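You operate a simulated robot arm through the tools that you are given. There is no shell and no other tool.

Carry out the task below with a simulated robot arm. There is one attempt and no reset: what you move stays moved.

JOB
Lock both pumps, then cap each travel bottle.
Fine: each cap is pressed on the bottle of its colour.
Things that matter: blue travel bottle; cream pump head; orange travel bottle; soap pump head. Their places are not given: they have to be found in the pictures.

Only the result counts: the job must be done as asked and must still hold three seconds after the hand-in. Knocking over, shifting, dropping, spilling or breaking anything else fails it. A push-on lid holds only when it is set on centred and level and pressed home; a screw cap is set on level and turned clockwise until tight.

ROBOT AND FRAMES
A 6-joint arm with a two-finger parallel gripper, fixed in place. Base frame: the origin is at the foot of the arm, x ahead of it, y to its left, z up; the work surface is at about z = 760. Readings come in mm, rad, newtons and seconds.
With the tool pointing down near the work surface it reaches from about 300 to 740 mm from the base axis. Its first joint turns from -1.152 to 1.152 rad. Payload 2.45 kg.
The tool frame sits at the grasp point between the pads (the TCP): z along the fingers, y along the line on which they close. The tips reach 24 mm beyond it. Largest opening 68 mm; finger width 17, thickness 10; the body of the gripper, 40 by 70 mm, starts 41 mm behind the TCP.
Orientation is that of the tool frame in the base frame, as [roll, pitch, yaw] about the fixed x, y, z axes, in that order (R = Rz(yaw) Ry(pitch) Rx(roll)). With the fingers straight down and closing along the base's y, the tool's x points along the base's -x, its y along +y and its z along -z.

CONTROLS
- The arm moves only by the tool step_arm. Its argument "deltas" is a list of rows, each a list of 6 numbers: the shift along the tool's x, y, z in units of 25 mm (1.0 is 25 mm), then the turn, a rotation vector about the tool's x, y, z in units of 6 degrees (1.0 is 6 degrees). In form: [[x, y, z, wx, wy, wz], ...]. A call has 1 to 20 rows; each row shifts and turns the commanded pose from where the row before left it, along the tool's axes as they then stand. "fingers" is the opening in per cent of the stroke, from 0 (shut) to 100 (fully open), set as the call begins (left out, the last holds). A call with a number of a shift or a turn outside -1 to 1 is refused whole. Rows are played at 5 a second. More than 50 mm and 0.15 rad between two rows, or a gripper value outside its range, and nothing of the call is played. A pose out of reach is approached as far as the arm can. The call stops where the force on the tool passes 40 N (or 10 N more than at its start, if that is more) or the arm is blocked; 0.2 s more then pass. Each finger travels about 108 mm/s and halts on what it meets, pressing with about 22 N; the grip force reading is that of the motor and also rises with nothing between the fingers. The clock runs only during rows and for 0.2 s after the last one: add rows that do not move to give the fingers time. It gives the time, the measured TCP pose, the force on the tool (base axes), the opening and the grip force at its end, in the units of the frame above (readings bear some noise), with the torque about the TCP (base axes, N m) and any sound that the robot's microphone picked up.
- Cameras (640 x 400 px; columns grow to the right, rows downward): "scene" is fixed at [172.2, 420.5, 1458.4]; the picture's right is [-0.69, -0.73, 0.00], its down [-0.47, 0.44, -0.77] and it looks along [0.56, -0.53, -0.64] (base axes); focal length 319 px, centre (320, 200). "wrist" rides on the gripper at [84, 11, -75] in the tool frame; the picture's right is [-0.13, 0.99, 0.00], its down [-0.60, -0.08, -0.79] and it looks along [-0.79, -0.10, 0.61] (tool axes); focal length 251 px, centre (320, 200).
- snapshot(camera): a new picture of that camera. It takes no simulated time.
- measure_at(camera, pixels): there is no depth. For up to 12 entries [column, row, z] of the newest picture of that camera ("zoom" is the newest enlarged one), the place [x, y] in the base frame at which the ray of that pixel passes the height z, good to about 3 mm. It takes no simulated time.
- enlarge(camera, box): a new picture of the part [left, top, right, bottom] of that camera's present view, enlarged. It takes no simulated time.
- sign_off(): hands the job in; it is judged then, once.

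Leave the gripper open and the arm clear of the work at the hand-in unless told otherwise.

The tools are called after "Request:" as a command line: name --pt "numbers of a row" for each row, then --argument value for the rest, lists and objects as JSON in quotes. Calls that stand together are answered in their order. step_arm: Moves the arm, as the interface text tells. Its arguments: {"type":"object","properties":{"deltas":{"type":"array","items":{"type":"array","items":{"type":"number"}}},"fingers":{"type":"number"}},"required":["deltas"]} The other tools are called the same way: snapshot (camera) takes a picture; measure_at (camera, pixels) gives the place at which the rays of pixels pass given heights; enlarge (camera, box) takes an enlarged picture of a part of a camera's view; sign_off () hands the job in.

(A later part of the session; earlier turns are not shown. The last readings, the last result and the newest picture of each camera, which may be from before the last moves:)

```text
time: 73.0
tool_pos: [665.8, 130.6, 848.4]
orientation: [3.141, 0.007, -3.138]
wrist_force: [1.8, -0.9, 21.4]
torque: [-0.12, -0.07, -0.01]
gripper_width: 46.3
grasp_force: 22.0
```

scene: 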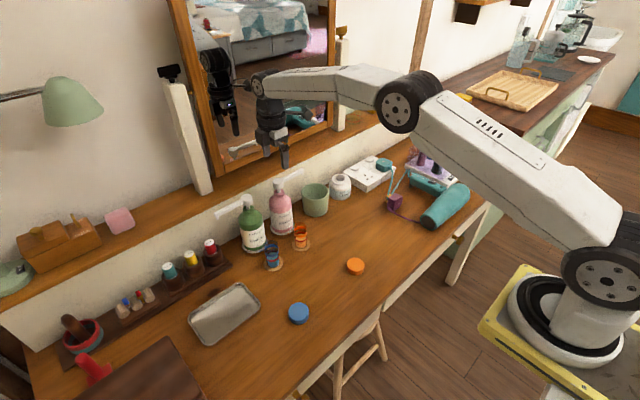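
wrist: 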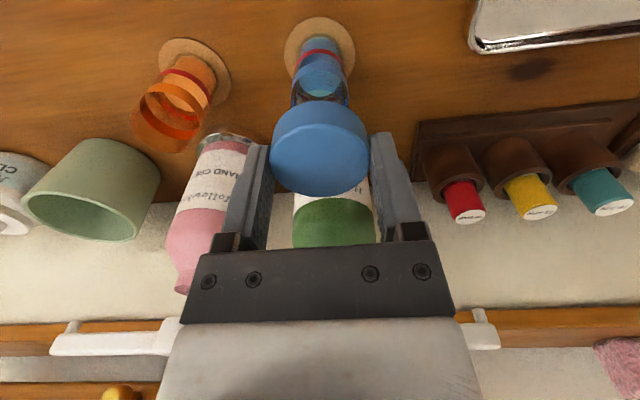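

It is seated hard, with no further travel at 21 N. I'll ease off the downward load, then open the fingers.

Request:
step_arm --pt "0 0 -0.06 0 0 0" --pt "0 0 0 0 0 0"

```text
time: 73.6
tool_pos: [665.1, 130.9, 848.9]
orientation: [3.14, 0.004, -3.137]
wrist_force: [7.1, 1.6, 12.6]
torque: [0.13, -0.52, 0.0]
gripper_width: 46.2
grasp_force: 21.5
```

Request:
step_arm --pt "-0.02 0 -0.05 0 0 0" --pt "0 0 0 0 0 0"

```text
time: 74.2
tool_pos: [663.6, 131.1, 847.8]
orientation: [-3.141, -0.003, -3.137]
wrist_force: [2.8, 1.4, 4.0]
torque: [0.19, -0.06, 0.0]
gripper_width: 46.1
grasp_force: 22.5
```

Forces are small now. Opening the fingers.

Request:
step_arm --pt "0 0 0 0 0 0" --pt "0 0 0 0 0 0" --pt "0 0 0 0 0 0" --fingers 100

Request:
enlarge --camera "scene" --box '[255, 222, 300, 274]'

Request:
snapshot --camera "wrist"

```text
time: 75.0
tool_pos: [665.7, 130.4, 849.2]
orientation: [3.141, 0.001, -3.138]
wrist_force: [-0.5, 0.1, -0.8]
torque: [0.04, 0.01, -0.02]
gripper_width: 68.0
grasp_force: 0.1
```

```text
7.69 times, centred on (278, 248) of scene
```

zoom: 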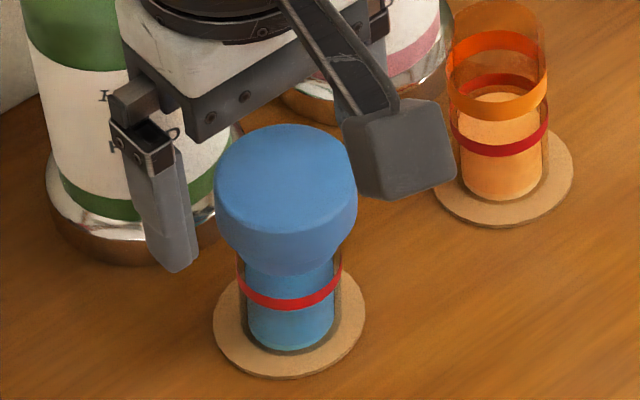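

```text
taken
```

wrist: 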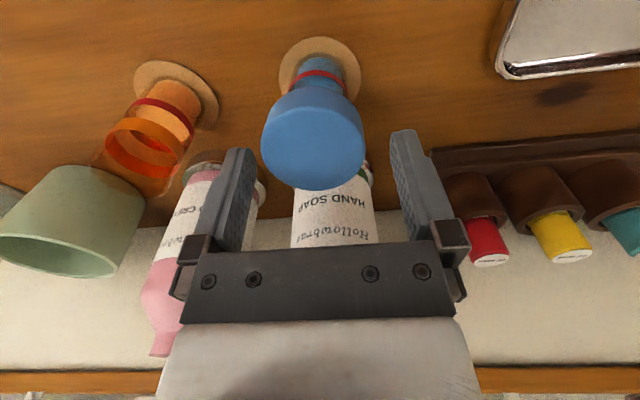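

The cap looks on, but the bottle seems to have shifted a few millimetres to the right in the scene view. I'll let a moment pass without moving and look again.

Request:
step_arm --pt "0 0 0 0 0 0" --pt "0 0 0 0 0 0"

Request:
enlarge --camera "scene" --box '[260, 230, 296, 270]'

Request:
enlarge --camera "wrist" --box '[250, 20, 390, 210]'

```text
time: 75.6
tool_pos: [664.4, 129.9, 849.4]
orientation: [-3.141, 0.002, -3.139]
wrist_force: [0.4, -0.8, 0.2]
torque: [0.01, -0.04, -0.01]
gripper_width: 68.0
grasp_force: 0.0
```

```text
10.00 times, centred on (278, 250) of scene
```

zoom: 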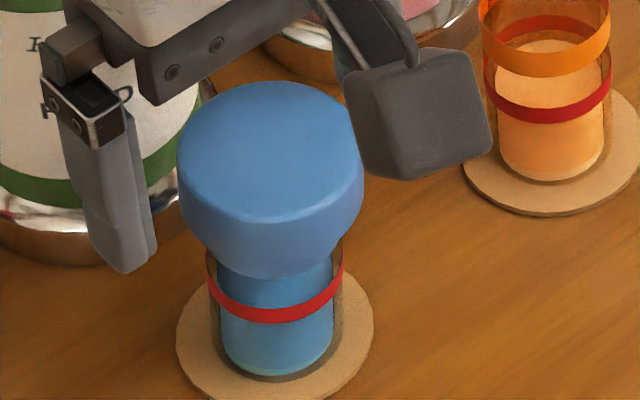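

```text
2.11 times, centred on (320, 115) of wrist
```

zoom: 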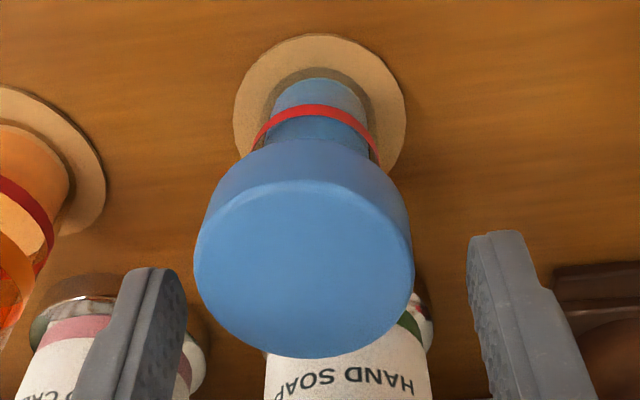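

The cap now appears shifted and perhaps tilted toward the robot and -y. I'll rise clear straight up and inspect it properly.

Request:
step_arm --pt "0 0 -0.4 0 0 0" --pt "0 0 -0.8 0 0 0" --pt "0 0 -0.8 0 0 0" --pt "0 0 -0.8 0 0 0" --pt "0 0 0 0 0 0"

Request:
enlarge --camera "scene" --box '[255, 222, 300, 274]'

Request:
snapshot --camera "wrist"

Request:
enlarge --camera "wrist" --box '[260, 0, 380, 130]'

```text
time: 76.8
tool_pos: [663.9, 130.5, 919.1]
orientation: [-3.141, 0.001, -3.139]
wrist_force: [-0.1, 0.8, 0.0]
torque: [-0.04, 0.02, -0.02]
gripper_width: 67.8
grasp_force: 0.1
```

```text
7.69 times, centred on (278, 248) of scene
```

zoom: 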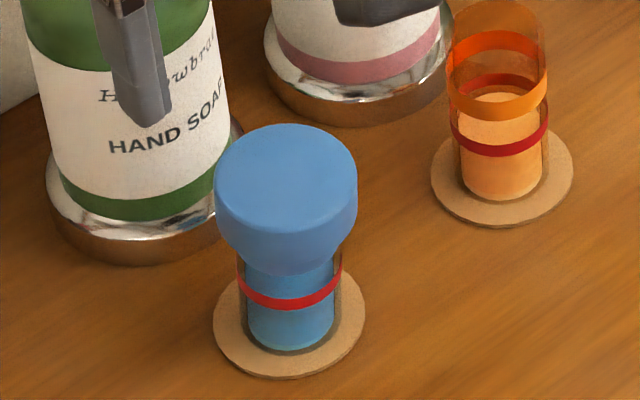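

```text
taken
```

wrist: 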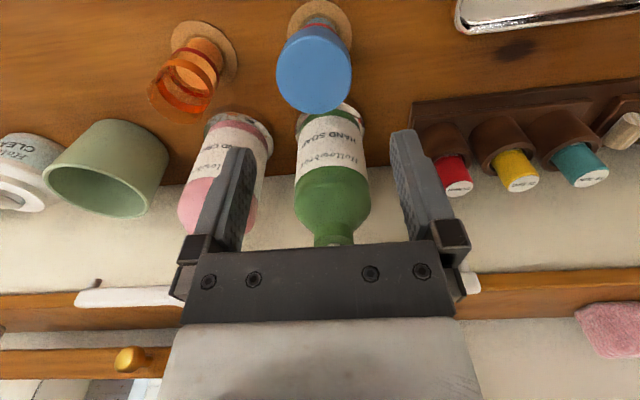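

```text
3.08 times, centred on (320, 65) of wrist
```

zoom: 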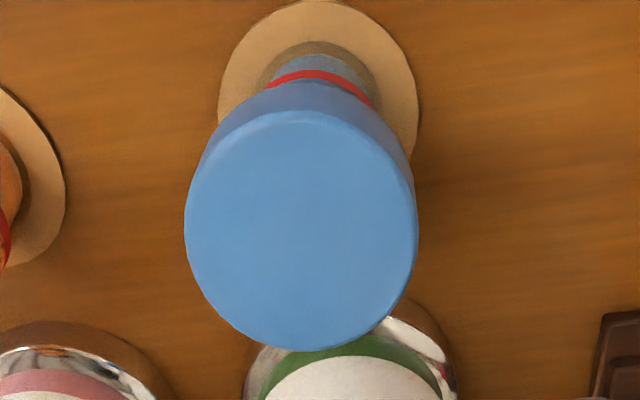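

The cap looks about 3–4 mm toward -y of the bottle axis and perhaps tilted toward the robot. I'll move aside to view it from a low angle, toward (480,-91,840), keeping clear of everything.

Request:
step_arm --pt "0.613 -0.738 0 0 0 0" --pt "0.613 -0.738 0 0 0 0" --pt "0.613 -0.738 0 0 0 0" --pt "0.613 -0.738 0 0 0 0" --pt "0.613 -0.738 0 0 0 0" --pt "0.613 -0.738 0 0 0 0" --pt "0.613 -0.738 0 0 0 0" --pt "0.613 -0.738 0.63 0 0 0" --pt "0.613 -0.738 0.63 0 0 0" --pt "0.613 -0.738 0.63 0 0 0" --pt "0.613 -0.738 0.63 0 0 0" --pt "0.613 -0.738 0.63 0 0 0" --pt "0 0 0 0 0 0"

Request:
snapshot --camera "wrist"

Request:
enlarge --camera "wrist" --box '[520, 220, 639, 330]'

```text
time: 79.6
tool_pos: [481.1, -90.5, 840.6]
orientation: [-3.141, -0.002, -3.138]
wrist_force: [-0.1, 0.3, 0.3]
torque: [0.03, -0.01, -0.02]
gripper_width: 68.0
grasp_force: 0.1
```

```text
taken
```

wrist: 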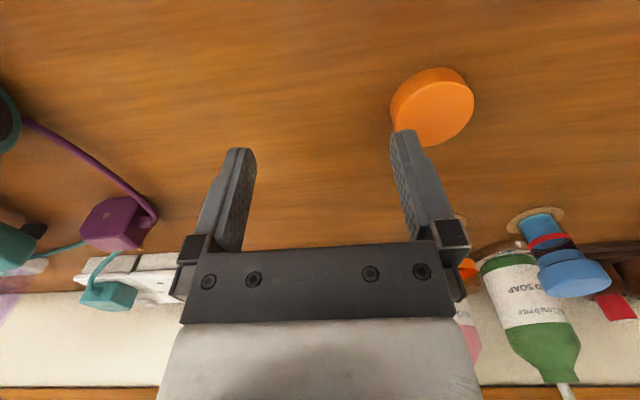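

```text
3.64 times, centred on (580, 275) of wrist
```

zoom: 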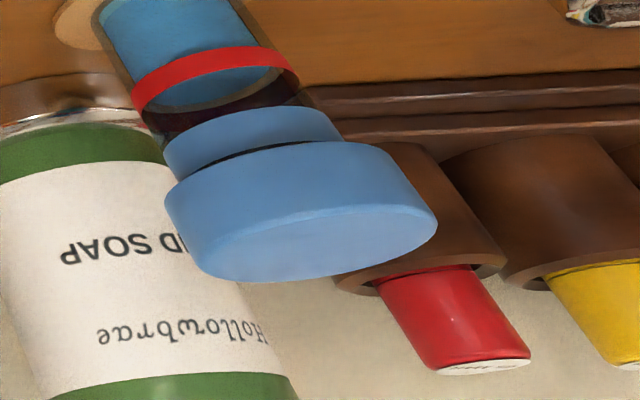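

Request:
enlarge --camera "wrist" --box '[535, 240, 620, 305]'

```text
6.15 times, centred on (578, 272) of wrist
```

zoom: 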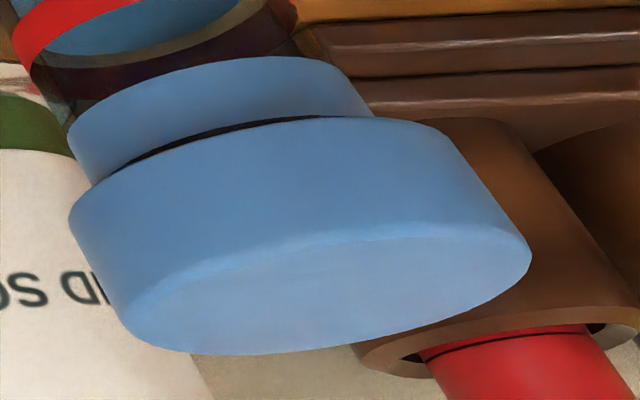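

From this low angle the cap looks level (its top lip slope matches a level disc) with the ring directly beneath it. I'll recheck from the scene camera with the arm out of the way.

Request:
enlarge --camera "scene" --box '[256, 230, 296, 275]'

Request:
snapshot --camera "scene"

```text
8.89 times, centred on (276, 252) of scene
```

zoom: 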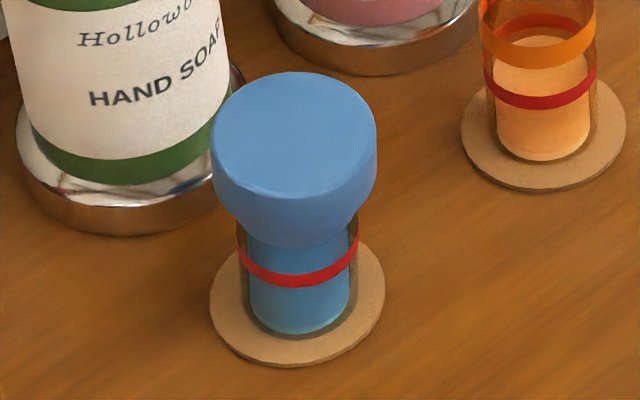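

```text
taken
```

scene: 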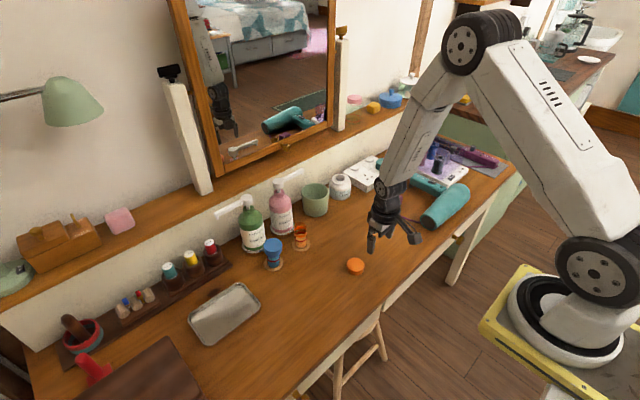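

The bottle with its cap seems to lean by about 4° toward the robot. I'll zoom on the bases of both travel bottles to compare.

Request:
enlarge --camera "scene" --box '[262, 252, 290, 274]'

Request:
enlarge --camera "scene" --box '[288, 222, 316, 254]'

Request:
enlarge --camera "wrist" --box '[500, 195, 600, 270]'

```text
16.00 times, centred on (276, 263) of scene
```

zoom: 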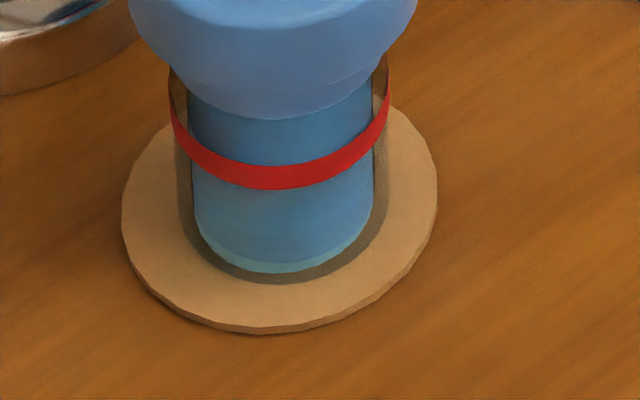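

```text
12.50 times, centred on (302, 238) of scene
```

zoom: 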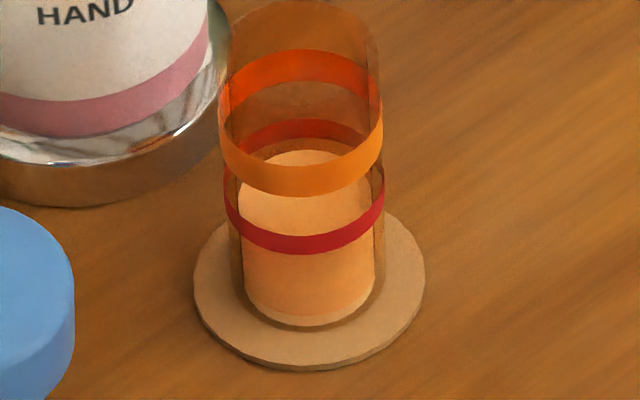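

```text
5.33 times, centred on (550, 232) of wrist
```

zoom: 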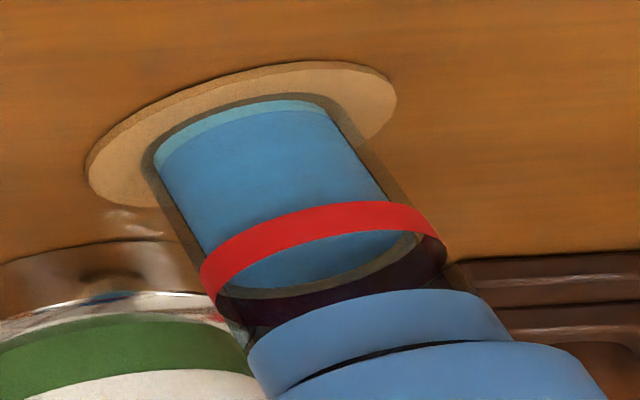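

Request:
measure_at --camera "scene" --pixels '[[225, 312, 770], [160, 340, 800], [205, 398, 800], [160, 340, 850], [95, 370, 800], [205, 398, 850], [260, 300, 770], [190, 325, 770]]'

```text
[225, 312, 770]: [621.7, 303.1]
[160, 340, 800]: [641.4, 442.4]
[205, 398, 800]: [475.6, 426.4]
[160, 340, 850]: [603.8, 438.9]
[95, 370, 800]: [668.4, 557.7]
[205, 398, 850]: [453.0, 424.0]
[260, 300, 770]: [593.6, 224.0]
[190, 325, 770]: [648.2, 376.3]
```

I'll look from the other side, perpendicular to the suspected lean: move to about (554,329,845), which stays clear of the wooden box (y > 425) and above the tray.

Request:
step_arm --pt "-0.162 0.932 -0.1 0 0 0" --pt "-0.162 0.932 -0.1 0 0 0" --pt "-0.162 0.932 -0.1 0 0 0" --pt "-0.162 0.932 0 0 0 0" --pt "-0.162 0.932 0 0 0 0" --pt "-0.162 0.932 0 0 0 0" --pt "-0.162 0.932 0 0 0 0" --pt "-0.162 0.932 0 0 0 0" --pt "-0.162 0.932 0 0 0 0" --pt "-0.162 0.932 0 0 0 0" --pt "-0.162 0.932 0 0 0 0" --pt "-0.162 0.932 0 0 0 0" --pt "-0.162 0.932 0 0 0 0" --pt "-0.162 0.932 0 0 0 0" --pt "-0.162 0.932 0 0 0 0" --pt "-0.162 0.932 0 0 0 0" --pt "-0.162 0.932 0 0 0 0" --pt "-0.162 0.932 0.1 0 0 0" --pt "0 0 0 0 0 0"

Request:
snapshot --camera "wrist"

Request:
enlarge --camera "wrist" --box '[60, 210, 170, 310]'

```text
time: 83.6
tool_pos: [553.0, 330.2, 844.2]
orientation: [-3.141, 0.001, -3.137]
wrist_force: [-0.3, -0.3, -0.3]
torque: [0.01, 0.0, -0.02]
gripper_width: 68.0
grasp_force: 0.0
```

```text
taken
```

wrist: 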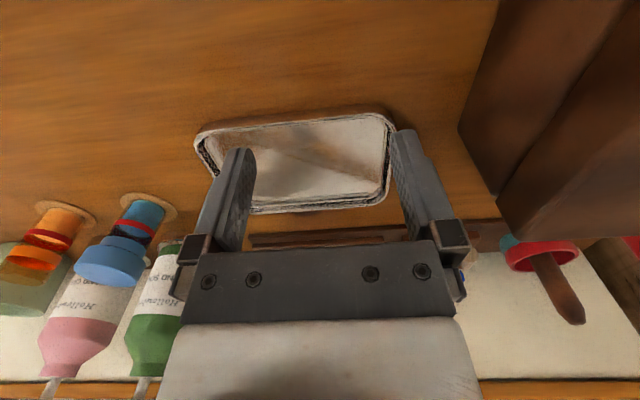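

```text
4.00 times, centred on (115, 260) of wrist
```

zoom: 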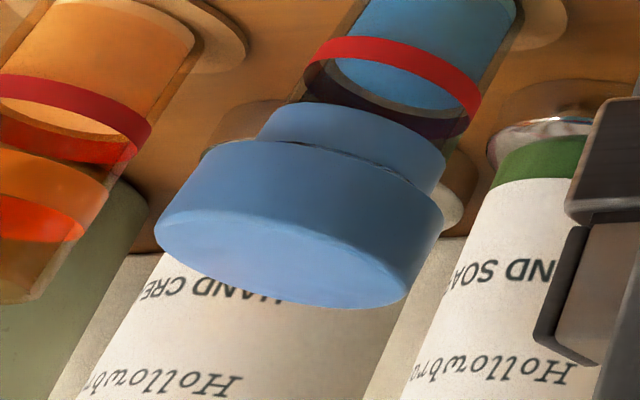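

Request:
enlarge --camera "wrist" --box '[95, 190, 185, 265]'

Request:
enlarge --camera "wrist" --box '[65, 225, 155, 300]'

Request:
enlarge --camera "wrist" --box '[0, 190, 110, 300]'

```text
5.33 times, centred on (140, 228) of wrist
```

zoom: 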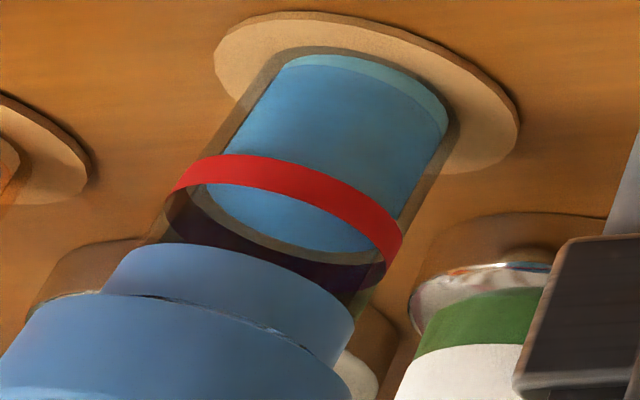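

```text
5.33 times, centred on (110, 262) of wrist
```

zoom: 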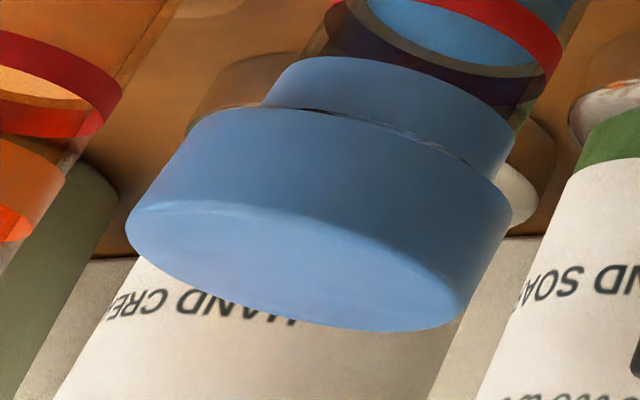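

```text
3.64 times, centred on (55, 245) of wrist
```

zoom: 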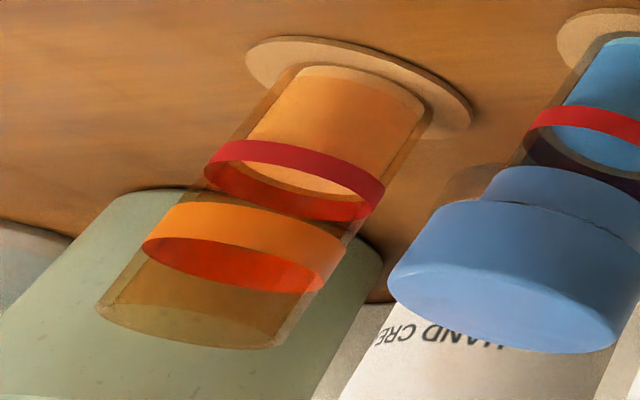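

From this side too, the blue bottle leans about 4° as a unit with its cap, toward the robot and -y. I'll straighten it by re-gripping the cap level and centred, with the fingers closing along the lean direction. First I rise and move above the bottle.

Request:
step_arm --pt "0 0 -0.96 0 0 0" --pt "0 0 -0.96 0 0 0" --pt "0 0 -0.96 0 0 0" --pt "0 0 -0.96 0 0 0" --pt "-0.496 -0.888 0 0 0 0" --pt "-0.496 -0.888 0 0 0 0" --pt "-0.496 -0.888 0 0 0 0" --pt "-0.496 -0.888 0 0 0 0" --pt "-0.496 -0.888 0 0 0 0" --pt "-0.496 -0.888 0 0 0 0" --pt "-0.496 -0.888 0 0 0 0" --pt "-0.496 -0.888 0 0 0 0" --pt "-0.496 -0.888 0 0 0 0" --pt "0 0 0 0 0 0"

Request:
step_arm --pt "0 0 0 0 0 0.944" --pt "0 0 0 0 0 0.944" --pt "0 0 0 0 0 0.944" --pt "0 0 0 0 0 0.944" --pt "0 0 0 0 0 0.944" --pt "0 0 0 0 0 0.944" --pt "0 0 0 0 0 0.944" --pt "0 0 0 0 0 0.944" --pt "0 0 0 0 0 0.944" --pt "0 0 0 0 0 0"

Request:
snapshot --camera "wrist"

Request:
enlarge --camera "wrist" --box '[250, 0, 390, 120]'

```text
time: 86.6
tool_pos: [663.0, 129.6, 941.3]
orientation: [-3.141, 0.001, -3.138]
wrist_force: [-0.3, 1.0, 1.1]
torque: [0.01, 0.0, -0.01]
gripper_width: 68.0
grasp_force: 0.2
```

```text
time: 88.8
tool_pos: [665.9, 129.7, 941.4]
orientation: [3.14, -0.001, 2.255]
wrist_force: [0.2, 0.3, -0.6]
torque: [0.03, 0.03, 0.0]
gripper_width: 68.1
grasp_force: 0.0
```

```text
taken
```

wrist: 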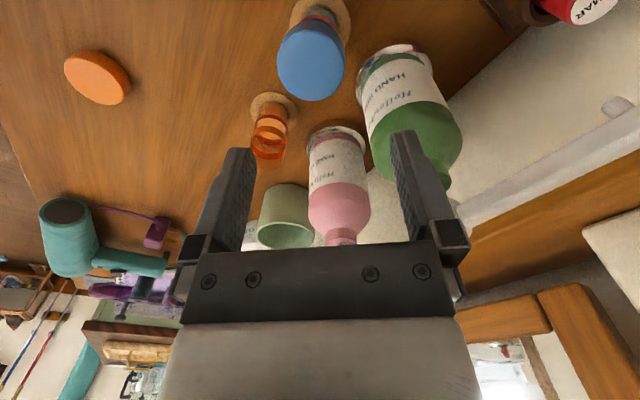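

```text
3.33 times, centred on (320, 60) of wrist
```

zoom: 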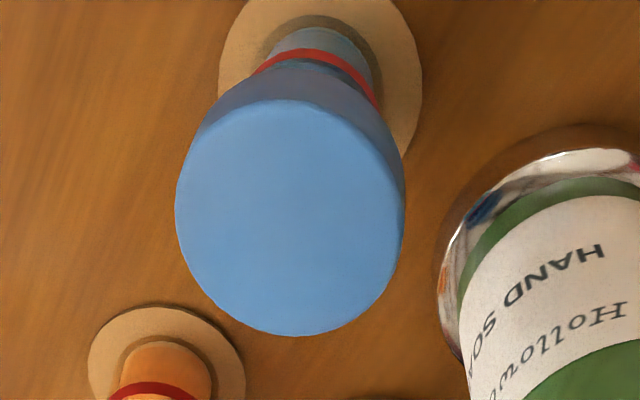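

The coaster is centred (column 320) but the cap sits 6 mm to the left along the closing axis, confirming the lean. I'll offset 2 mm toward the cap for clearance, lower around it to z ≈ 849, and pause to look.

Request:
step_arm --pt "0 -0.08 0.6 0 0 0" --pt "0 0 0.6 0 0 0" --pt "0 0 0.6 0 0 0" --pt "0 0 0.6 0 0 0" --pt "0 0 0.6 0 0 0" --pt "0 0 0.4 0 0 0" --pt "0 0 0.28 0 0 0" --pt "0 0 0 0 0 0"

Request:
enlarge --camera "wrist" --box '[220, 20, 420, 220]'

Request:
enlarge --camera "scene" --box '[255, 222, 300, 274]'

```text
time: 90.6
tool_pos: [664.0, 128.3, 848.5]
orientation: [3.139, 0.0, 2.256]
wrist_force: [-0.1, 0.1, -0.9]
torque: [0.01, 0.03, 0.01]
gripper_width: 67.9
grasp_force: 0.2
```

```text
2.00 times, centred on (320, 120) of wrist
```

zoom: 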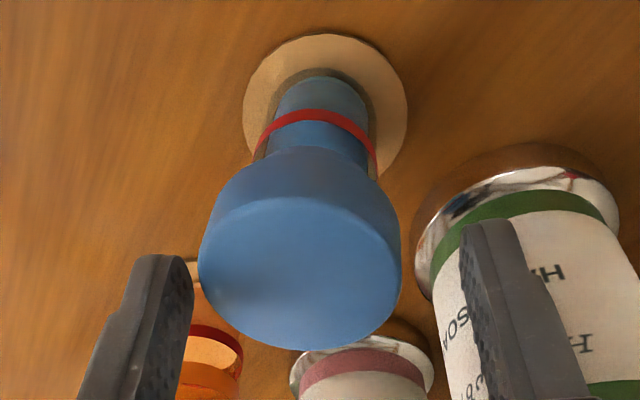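

```text
7.69 times, centred on (278, 248) of scene
```

zoom: 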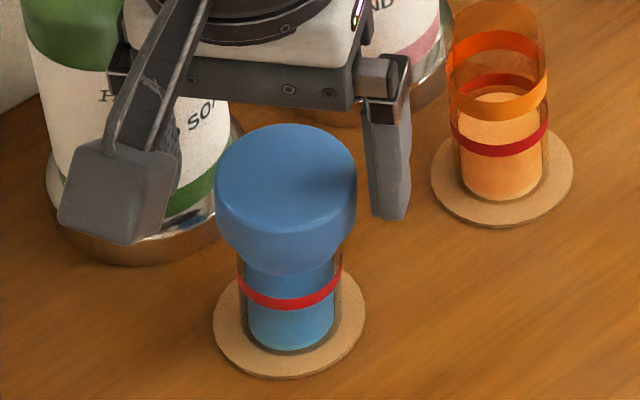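

In this view the bottle clearly leans left (coaster at column 325, red ring 316, cap 300). I'll close the fingers now, which should push the cap upright toward the centre.

Request:
step_arm --pt "0 0 0 0 0 0" --pt "0 0 0 0 0 0" --pt "0 0 0 0 0 0" --pt "0 0 0 0 0 0" --fingers 0

Request:
enlarge --camera "wrist" --box '[220, 20, 420, 220]'

Request:
enlarge --camera "scene" --box '[255, 222, 300, 274]'

```text
time: 91.6
tool_pos: [664.4, 128.7, 849.3]
orientation: [3.141, 0.0, 2.254]
wrist_force: [-0.1, -0.4, -0.5]
torque: [-0.05, -0.04, -0.02]
gripper_width: 45.3
grasp_force: 21.8
```

```text
2.00 times, centred on (320, 120) of wrist
```

zoom: 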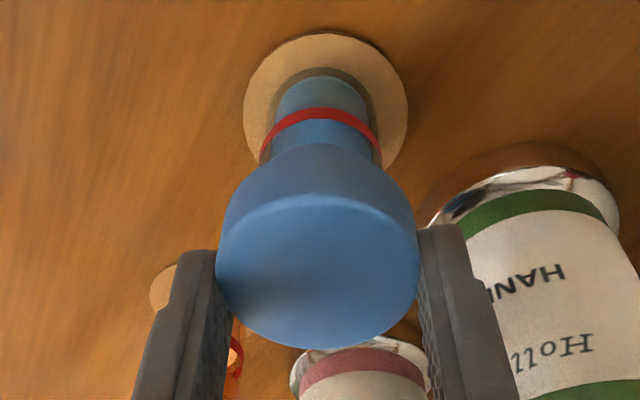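

```text
7.69 times, centred on (278, 248) of scene
```

zoom: 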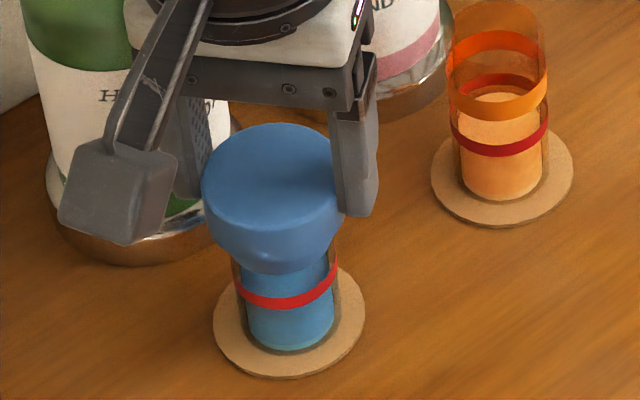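

The cap is held at the centre with no reaction force. I'll shift 1.8 mm along tool +y so the axis is over the coaster's centre, then press down gently to seat the base flat.

Request:
step_arm --pt "0 0.072 0 0 0 0" --pt "0 0 0 0 0 0" --pt "0 0 0.04 0 0 0" --pt "0 0 0 0 0 0"

Request:
enlarge --camera "wrist" --box '[220, 20, 420, 220]'

Request:
enlarge --camera "scene" --box '[255, 222, 300, 274]'

```text
time: 92.6
tool_pos: [664.2, 130.2, 847.9]
orientation: [3.141, 0.001, 2.254]
wrist_force: [-1.1, 0.4, 4.0]
torque: [0.01, 0.09, -0.04]
gripper_width: 45.1
grasp_force: 21.8
```

```text
2.00 times, centred on (320, 120) of wrist
```

zoom: 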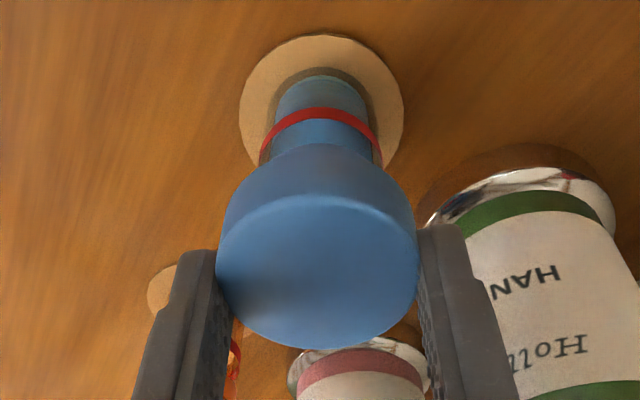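

```text
7.69 times, centred on (278, 248) of scene
```

zoom: 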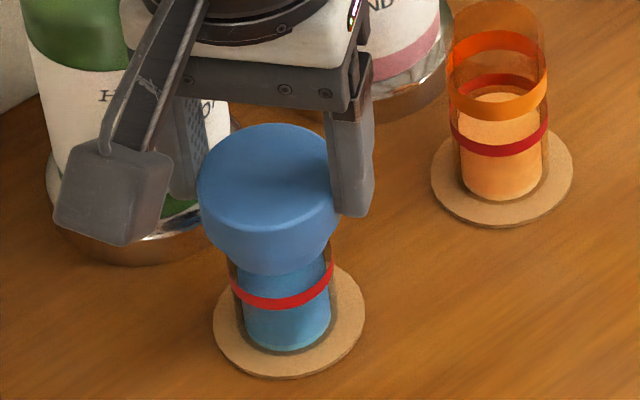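

In the closing direction it is upright again, but the cap's top now seems tilted toward the camera (tool +x). I'll press a bit harder (toward about 20 N) so the base sits flat on the coaster.

Request:
step_arm --pt "0 0 0.04 0 0 0" --pt "0 0 0.04 0 0 0" --pt "0 0 0 0 0 0"

Request:
enlarge --camera "wrist" --box '[220, 20, 420, 220]'

```text
time: 93.4
tool_pos: [665.6, 130.3, 848.8]
orientation: [3.136, 0.001, 2.254]
wrist_force: [-2.8, 0.3, 22.2]
torque: [0.02, 0.33, -0.02]
gripper_width: 45.0
grasp_force: 22.1
```

```text
2.00 times, centred on (320, 120) of wrist
```

zoom: 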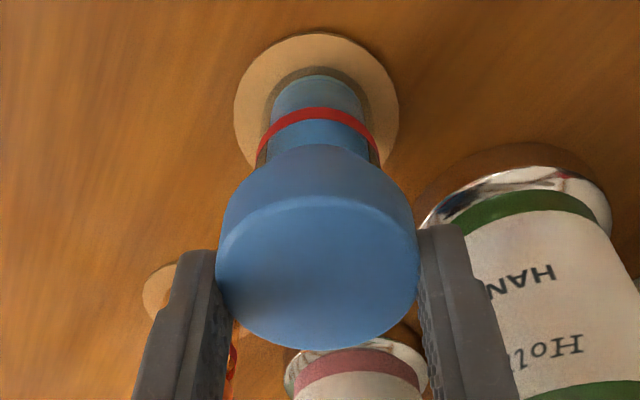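

Request:
enlarge --camera "scene" --box '[258, 232, 294, 262]'

Request:
snapshot --camera "wrist"

```text
13.33 times, centred on (276, 247) of scene
```

zoom: 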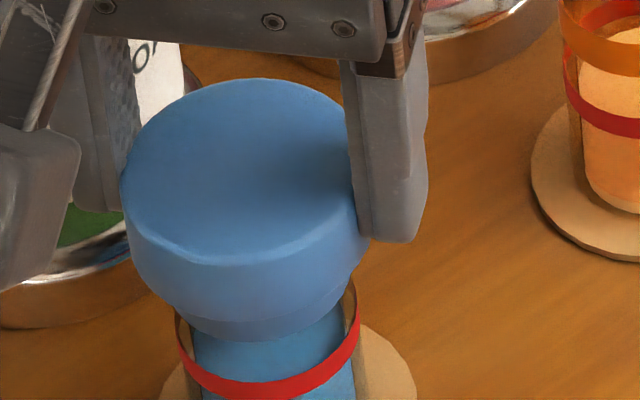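

```text
taken
```

wrist: 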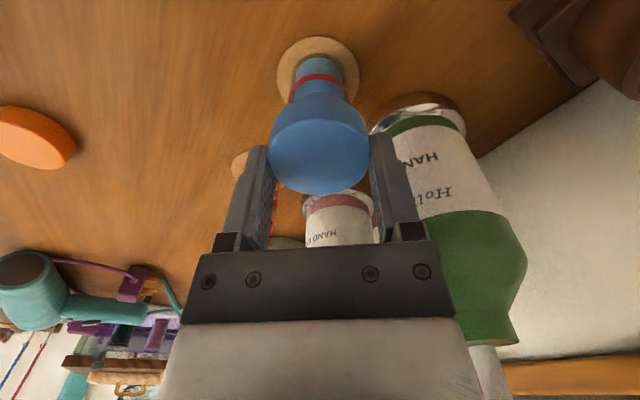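

Pressed at 22 N, the bottle's red ring is back at its original place in the scene view. I'll take the load off gradually and check forces before any release.

Request:
step_arm --pt "0 0 -0.04 0 0 0" --pt "0 0 -0.03 0 0 0" --pt "0 0 0 0 0 0"

Request:
enlarge --camera "wrist" --box '[220, 20, 420, 220]'

```text
time: 94.2
tool_pos: [665.2, 129.6, 848.3]
orientation: [3.14, 0.0, 2.254]
wrist_force: [4.8, 2.1, 9.2]
torque: [0.19, -0.42, 0.03]
gripper_width: 45.2
grasp_force: 22.0
```

```text
2.00 times, centred on (320, 120) of wrist
```

zoom: 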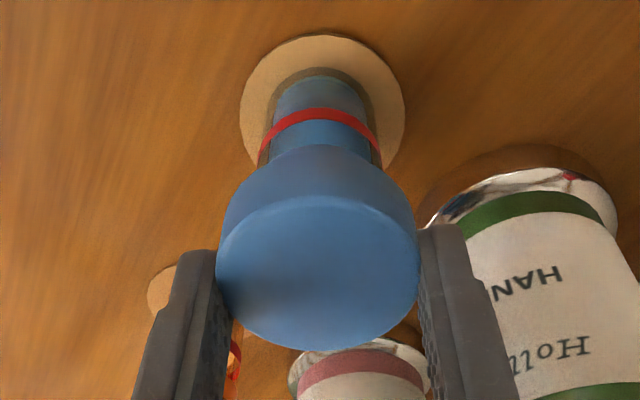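

Request:
step_arm --pt "0 0 -0.03 0 0 0" --pt "0 0 0 0 0 0"

```text
time: 94.8
tool_pos: [663.3, 128.9, 848.0]
orientation: [-3.138, 0.0, 2.256]
wrist_force: [-0.2, -0.8, 1.2]
torque: [0.05, -0.07, 0.0]
gripper_width: 45.0
grasp_force: 21.3
```

Loads are near zero now. Let me look once more and then open only slightly.

Request:
enlarge --camera "wrist" --box '[220, 20, 420, 220]'

Request:
step_arm --pt "0 0 0 0 0 0" --pt "0 0 0 0 0 0" --fingers 76

Request:
enlarge --camera "wrist" --box '[220, 20, 420, 220]'

Request:
enlarge --camera "scene" --box '[255, 222, 300, 274]'

```text
2.00 times, centred on (320, 120) of wrist
```

zoom: 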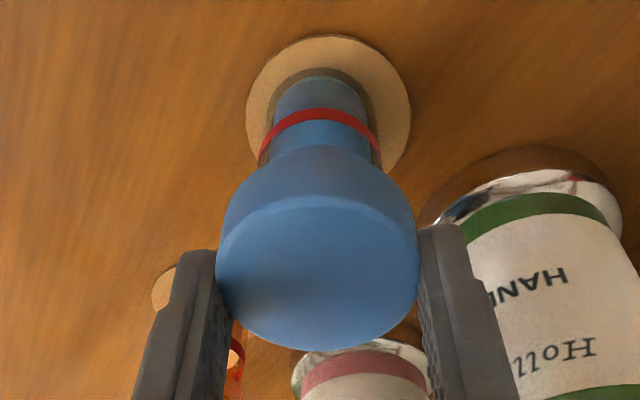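

```text
time: 95.4
tool_pos: [663.7, 128.5, 850.0]
orientation: [-3.141, 0.0, 2.255]
wrist_force: [0.5, -0.6, -0.6]
torque: [-0.01, -0.01, 0.0]
gripper_width: 51.5
grasp_force: 0.1
```

```text
2.00 times, centred on (320, 120) of wrist
```

zoom: 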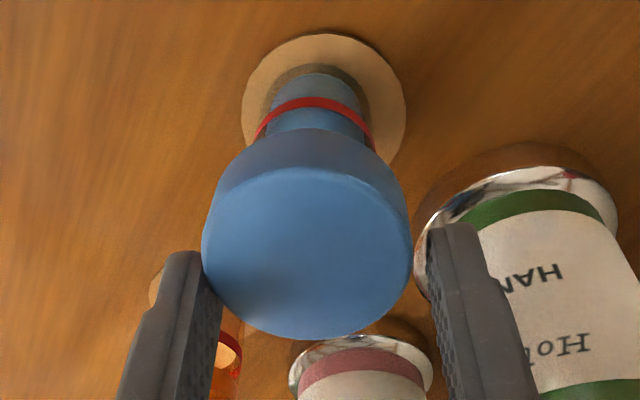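

```text
7.69 times, centred on (278, 248) of scene
```

zoom: 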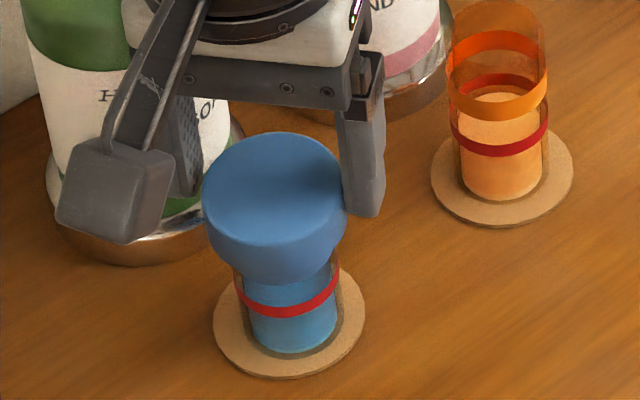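

After the slight opening the bottle leaned again, now toward the camera. I'll open fully, rise clear, and study how it stands.

Request:
step_arm --pt "0 0 0 0 0 0" --pt "0 0 0 0 0 0" --fingers 100

Request:
enlarge --camera "wrist" --box '[220, 20, 420, 220]'

Request:
enlarge --camera "scene" --box '[255, 222, 300, 274]'

```text
time: 96.0
tool_pos: [664.1, 129.1, 850.7]
orientation: [3.139, 0.001, 2.254]
wrist_force: [0.2, 0.3, -0.7]
torque: [-0.05, -0.01, 0.02]
gripper_width: 68.0
grasp_force: 0.0
```

```text
2.00 times, centred on (320, 120) of wrist
```

zoom: 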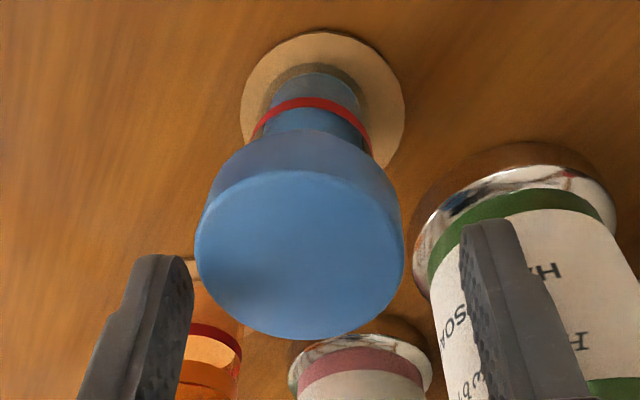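

```text
7.69 times, centred on (278, 248) of scene
```

zoom: 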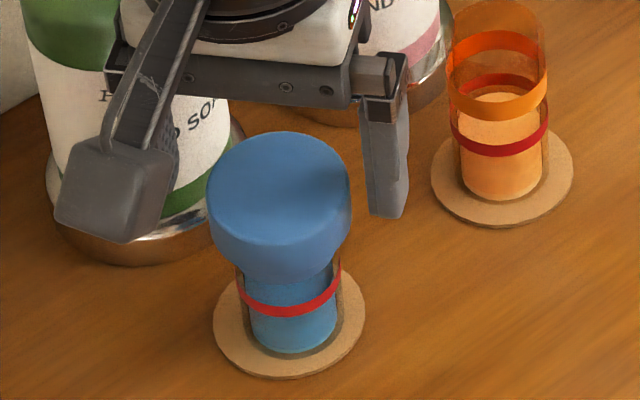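

It leans about 5° again, now mostly toward the robot. I want a profile view from the +y side: rise, turn the wrist to look along -y, and come down near (522,246,825), above the tray's height.

Request:
step_arm --pt "0 0 -0.9 0 0 0" --pt "0 0 -0.9 0 0 0" --pt "0 0 -0.9 0 0 0" --pt "0 0 -0.9 0 0 0" --pt "0 0 0 0 0 0.931" --pt "0 0 0 0 0 0.931" --pt "0 0 0 0 0 0.931" --pt "0 0 0 0 0 0.931" --pt "0 0 0 0 0 0.931" --pt "0 0 0 0 0 0.931" --pt "0 0 0 0 0 0.931" --pt "0 0 0 0 0 0"

Request:
step_arm --pt "0.669 -0.811 0 0 0 0" --pt "0.669 -0.811 0 0 0 0" --pt "0.669 -0.811 0 0 0 0" --pt "0.669 -0.811 0 0 0 0" --pt "0.669 -0.811 0 0 0 0" --pt "0.669 -0.811 0 0 0 0" --pt "0.669 -0.811 0 0 0 0" --pt "0 0 0.9 0 0 0" --pt "0 0 0.9 0 0 0" --pt "0 0 0.9 0 0 0" --pt "0 0 0.9 0 0 0" --pt "0 0 0.9 0 0 0" --pt "0 0 0 0 0 0"

Request:
snapshot --camera "wrist"

Request:
enlarge --camera "wrist" --box '[470, 190, 590, 300]'

```text
time: 98.6
tool_pos: [664.7, 129.0, 938.9]
orientation: [-3.141, -0.001, 1.57]
wrist_force: [0.3, -0.4, 0.1]
torque: [-0.01, -0.01, 0.01]
gripper_width: 68.2
grasp_force: 0.0
```

```text
time: 101.4
tool_pos: [523.1, 245.4, 825.3]
orientation: [3.138, 0.0, 1.573]
wrist_force: [2.0, 0.0, 0.4]
torque: [0.02, 0.01, -0.02]
gripper_width: 68.0
grasp_force: 0.1
```

```text
taken
```

wrist: 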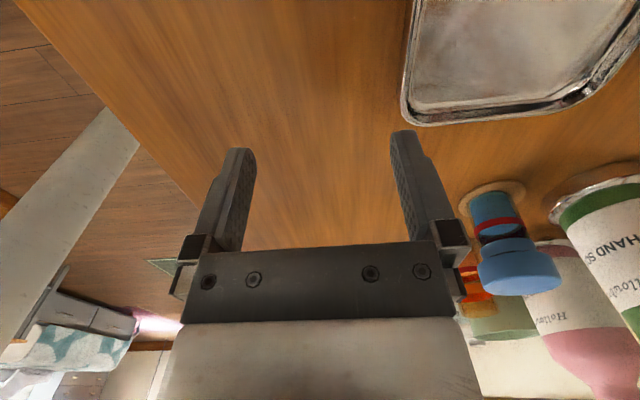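

```text
3.64 times, centred on (530, 245) of wrist
```

zoom: 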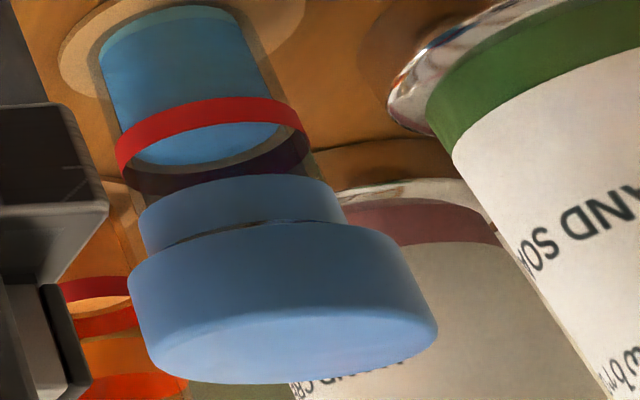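

Request:
enlarge --camera "wrist" --box '[455, 170, 535, 235]'

Request:
enlarge --camera "wrist" --box '[475, 215, 565, 300]'

```text
6.15 times, centred on (495, 202) of wrist
```

zoom: 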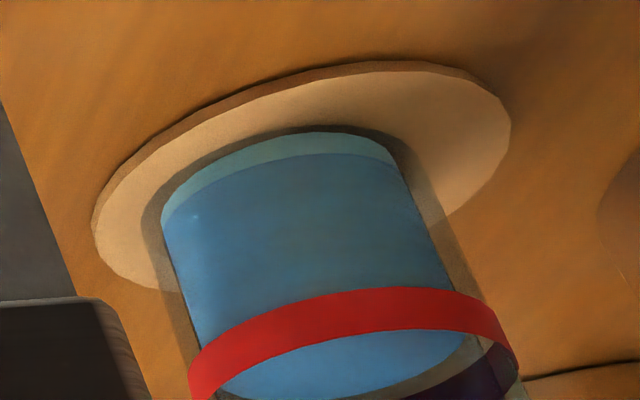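

```text
4.71 times, centred on (520, 258) of wrist
```

zoom: 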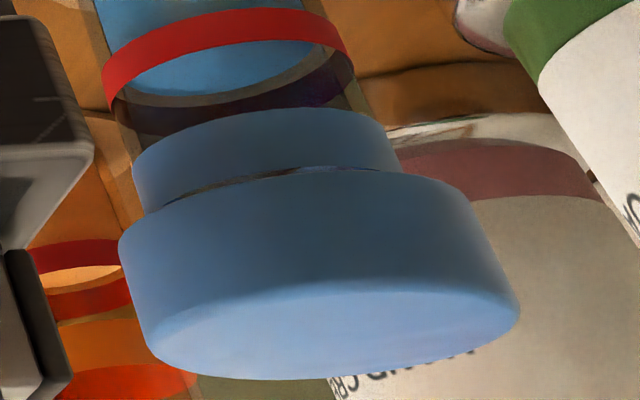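

The profile confirms a lean toward the robot (left here) of about 5–6°, bottle and cap together. I'll right it by gripping along the base x-axis with no vertical load. First I rise and go back above the bottle with this wrist angle.

Request:
step_arm --pt "0 0 -0.92 0 0 0" --pt "0 0 -0.92 0 0 0" --pt "0 0 -0.92 0 0 0" --pt "0 0 -0.92 0 0 0" --pt "0 0 -0.92 0 0 0" --pt "-0.657 0.794 0 0 0 0" --pt "-0.657 0.794 0 0 0 0" --pt "-0.657 0.794 0 0 0 0" --pt "-0.657 0.794 0 0 0 0" --pt "-0.657 0.794 0 0 0 0" --pt "-0.657 0.794 0 0 0 0" --pt "-0.657 0.794 0 0 0 0" --pt "0 0 0 0 0 0"

Request:
enlarge --camera "wrist" --box '[250, 0, 390, 120]'

Request:
enlarge --camera "scene" --box '[255, 222, 300, 274]'

```text
time: 104.2
tool_pos: [663.5, 129.4, 942.5]
orientation: [3.139, 0.001, 1.573]
wrist_force: [0.9, -0.2, 1.1]
torque: [-0.01, -0.02, 0.0]
gripper_width: 68.0
grasp_force: 0.2
```

```text
3.33 times, centred on (320, 60) of wrist
```

zoom: 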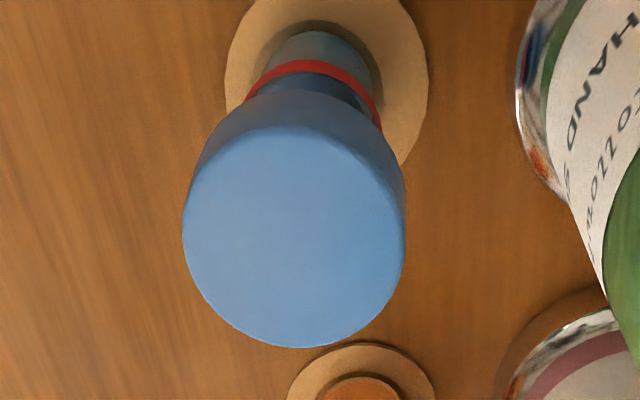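

```text
7.69 times, centred on (278, 248) of scene
```

zoom: 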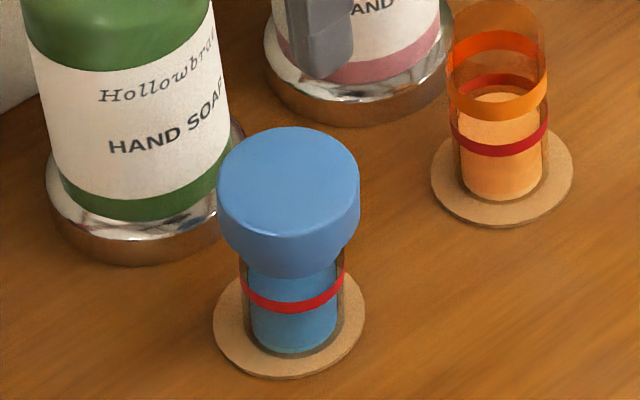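

The lean direction has drifted around slowly, so the capped bottle is wobbling on its rim. I'll right it with a no-load grip. I lower around the cap (about 4 mm clearance on the tight side) and close.

Request:
step_arm --pt "0 0 0.7 0 0 0" --pt "0 0 0.7 0 0 0" --pt "0 0 0.7 0 0 0" --pt "0 0 0.7 0 0 0" --pt "0 0 0.5 0 0 0" --pt "0 0 0.42 0 0 0" --pt "0 0 0 0 0 0"

Request:
enlarge --camera "wrist" --box '[220, 20, 420, 220]'

```text
time: 105.8
tool_pos: [660.8, 131.3, 848.3]
orientation: [3.139, 0.0, 1.573]
wrist_force: [0.7, -0.4, 0.8]
torque: [0.01, -0.02, -0.04]
gripper_width: 67.7
grasp_force: 0.1
```

```text
2.00 times, centred on (320, 120) of wrist
```

zoom: 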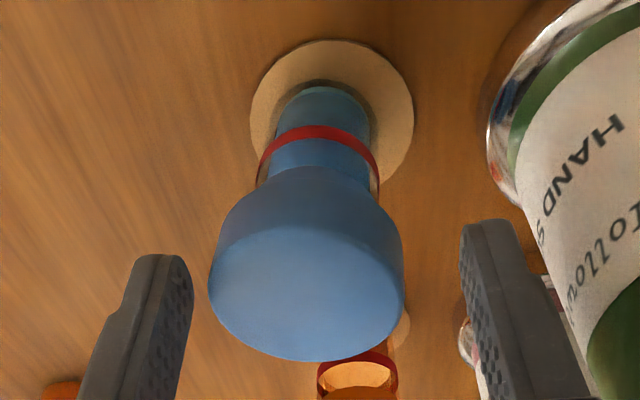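

The coaster's centre is at column 332 while the cap is at 306, so the lean is almost entirely in x. Closing now, then I'll shift about 3.9 mm to +x (tool +y) to stand it upright.

Request:
step_arm --pt "0 0 0 0 0 0" --pt "0 0 0 0 0 0" --pt "0 0 0 0 0 0" --fingers 0

Request:
step_arm --pt "0 0.05 0 0 0 0" --pt "0 0.05 0 0 0 0" --pt "0 0.05 0 0 0 0" --pt "0 0 0 0 0 0"

Request:
enlarge --camera "wrist" --box '[220, 20, 420, 220]'

Request:
enlarge --camera "scene" --box '[255, 222, 300, 274]'

```text
time: 106.6
tool_pos: [661.7, 131.3, 849.1]
orientation: [3.14, 0.001, 1.571]
wrist_force: [0.6, 0.2, -1.0]
torque: [0.03, 0.0, 0.0]
gripper_width: 45.3
grasp_force: 22.0
```

```text
time: 107.6
tool_pos: [665.0, 131.7, 848.6]
orientation: [3.14, -0.001, 1.571]
wrist_force: [-0.2, -0.8, 0.4]
torque: [0.01, 0.0, -0.01]
gripper_width: 45.2
grasp_force: 22.1
```

```text
2.00 times, centred on (320, 120) of wrist
```

zoom: 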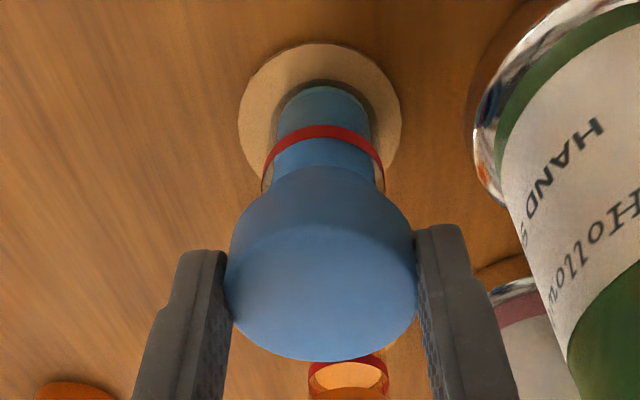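

```text
7.69 times, centred on (278, 248) of scene
```

zoom: 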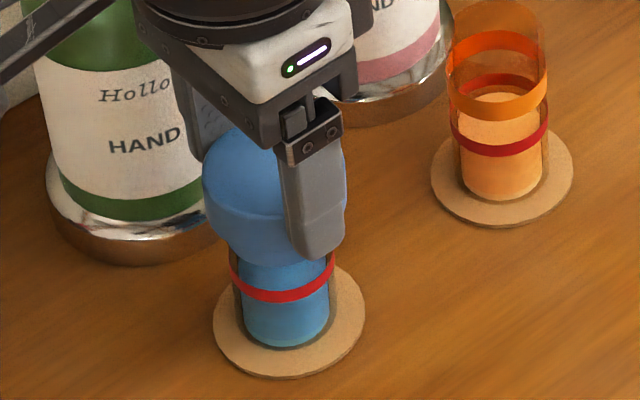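

Upright now in x (coaster 320, ring 323, cap 321). In y the cap is still about 1.6 mm toward -y in both views, so I'll shift tool +x (base +y) by that amount and check again.

Request:
step_arm --pt "0.032 0 0 0 0 0" --pt "0.032 0 0 0 0 0" --pt "0 0 0 0 0 0"

Request:
enlarge --camera "wrist" --box '[220, 20, 420, 220]'

Request:
enlarge --camera "scene" --box '[255, 222, 300, 274]'

```text
time: 108.4
tool_pos: [665.3, 132.6, 847.7]
orientation: [3.139, 0.0, 1.573]
wrist_force: [-0.4, -0.6, -0.8]
torque: [0.01, 0.0, 0.0]
gripper_width: 45.1
grasp_force: 21.8
```

```text
2.00 times, centred on (320, 120) of wrist
```

zoom: 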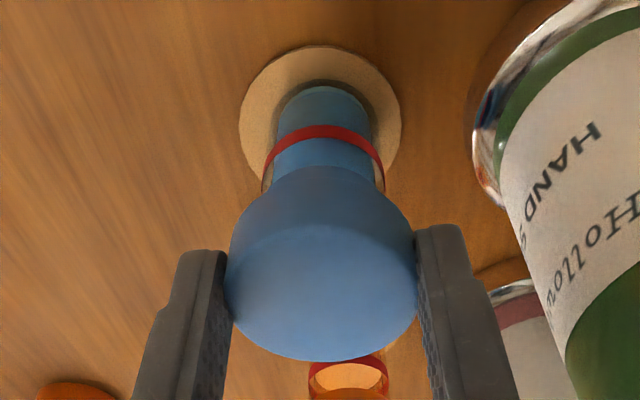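

```text
7.69 times, centred on (278, 248) of scene
```

zoom: 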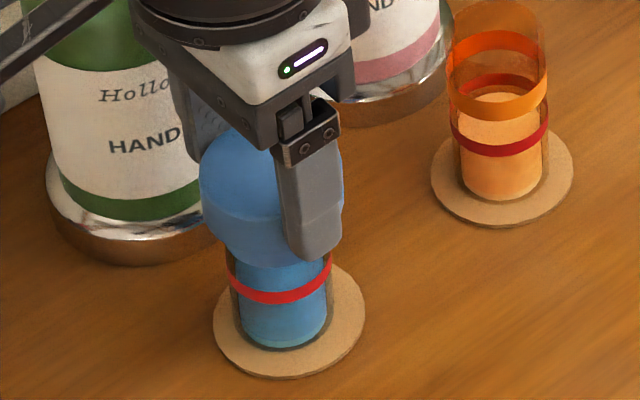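

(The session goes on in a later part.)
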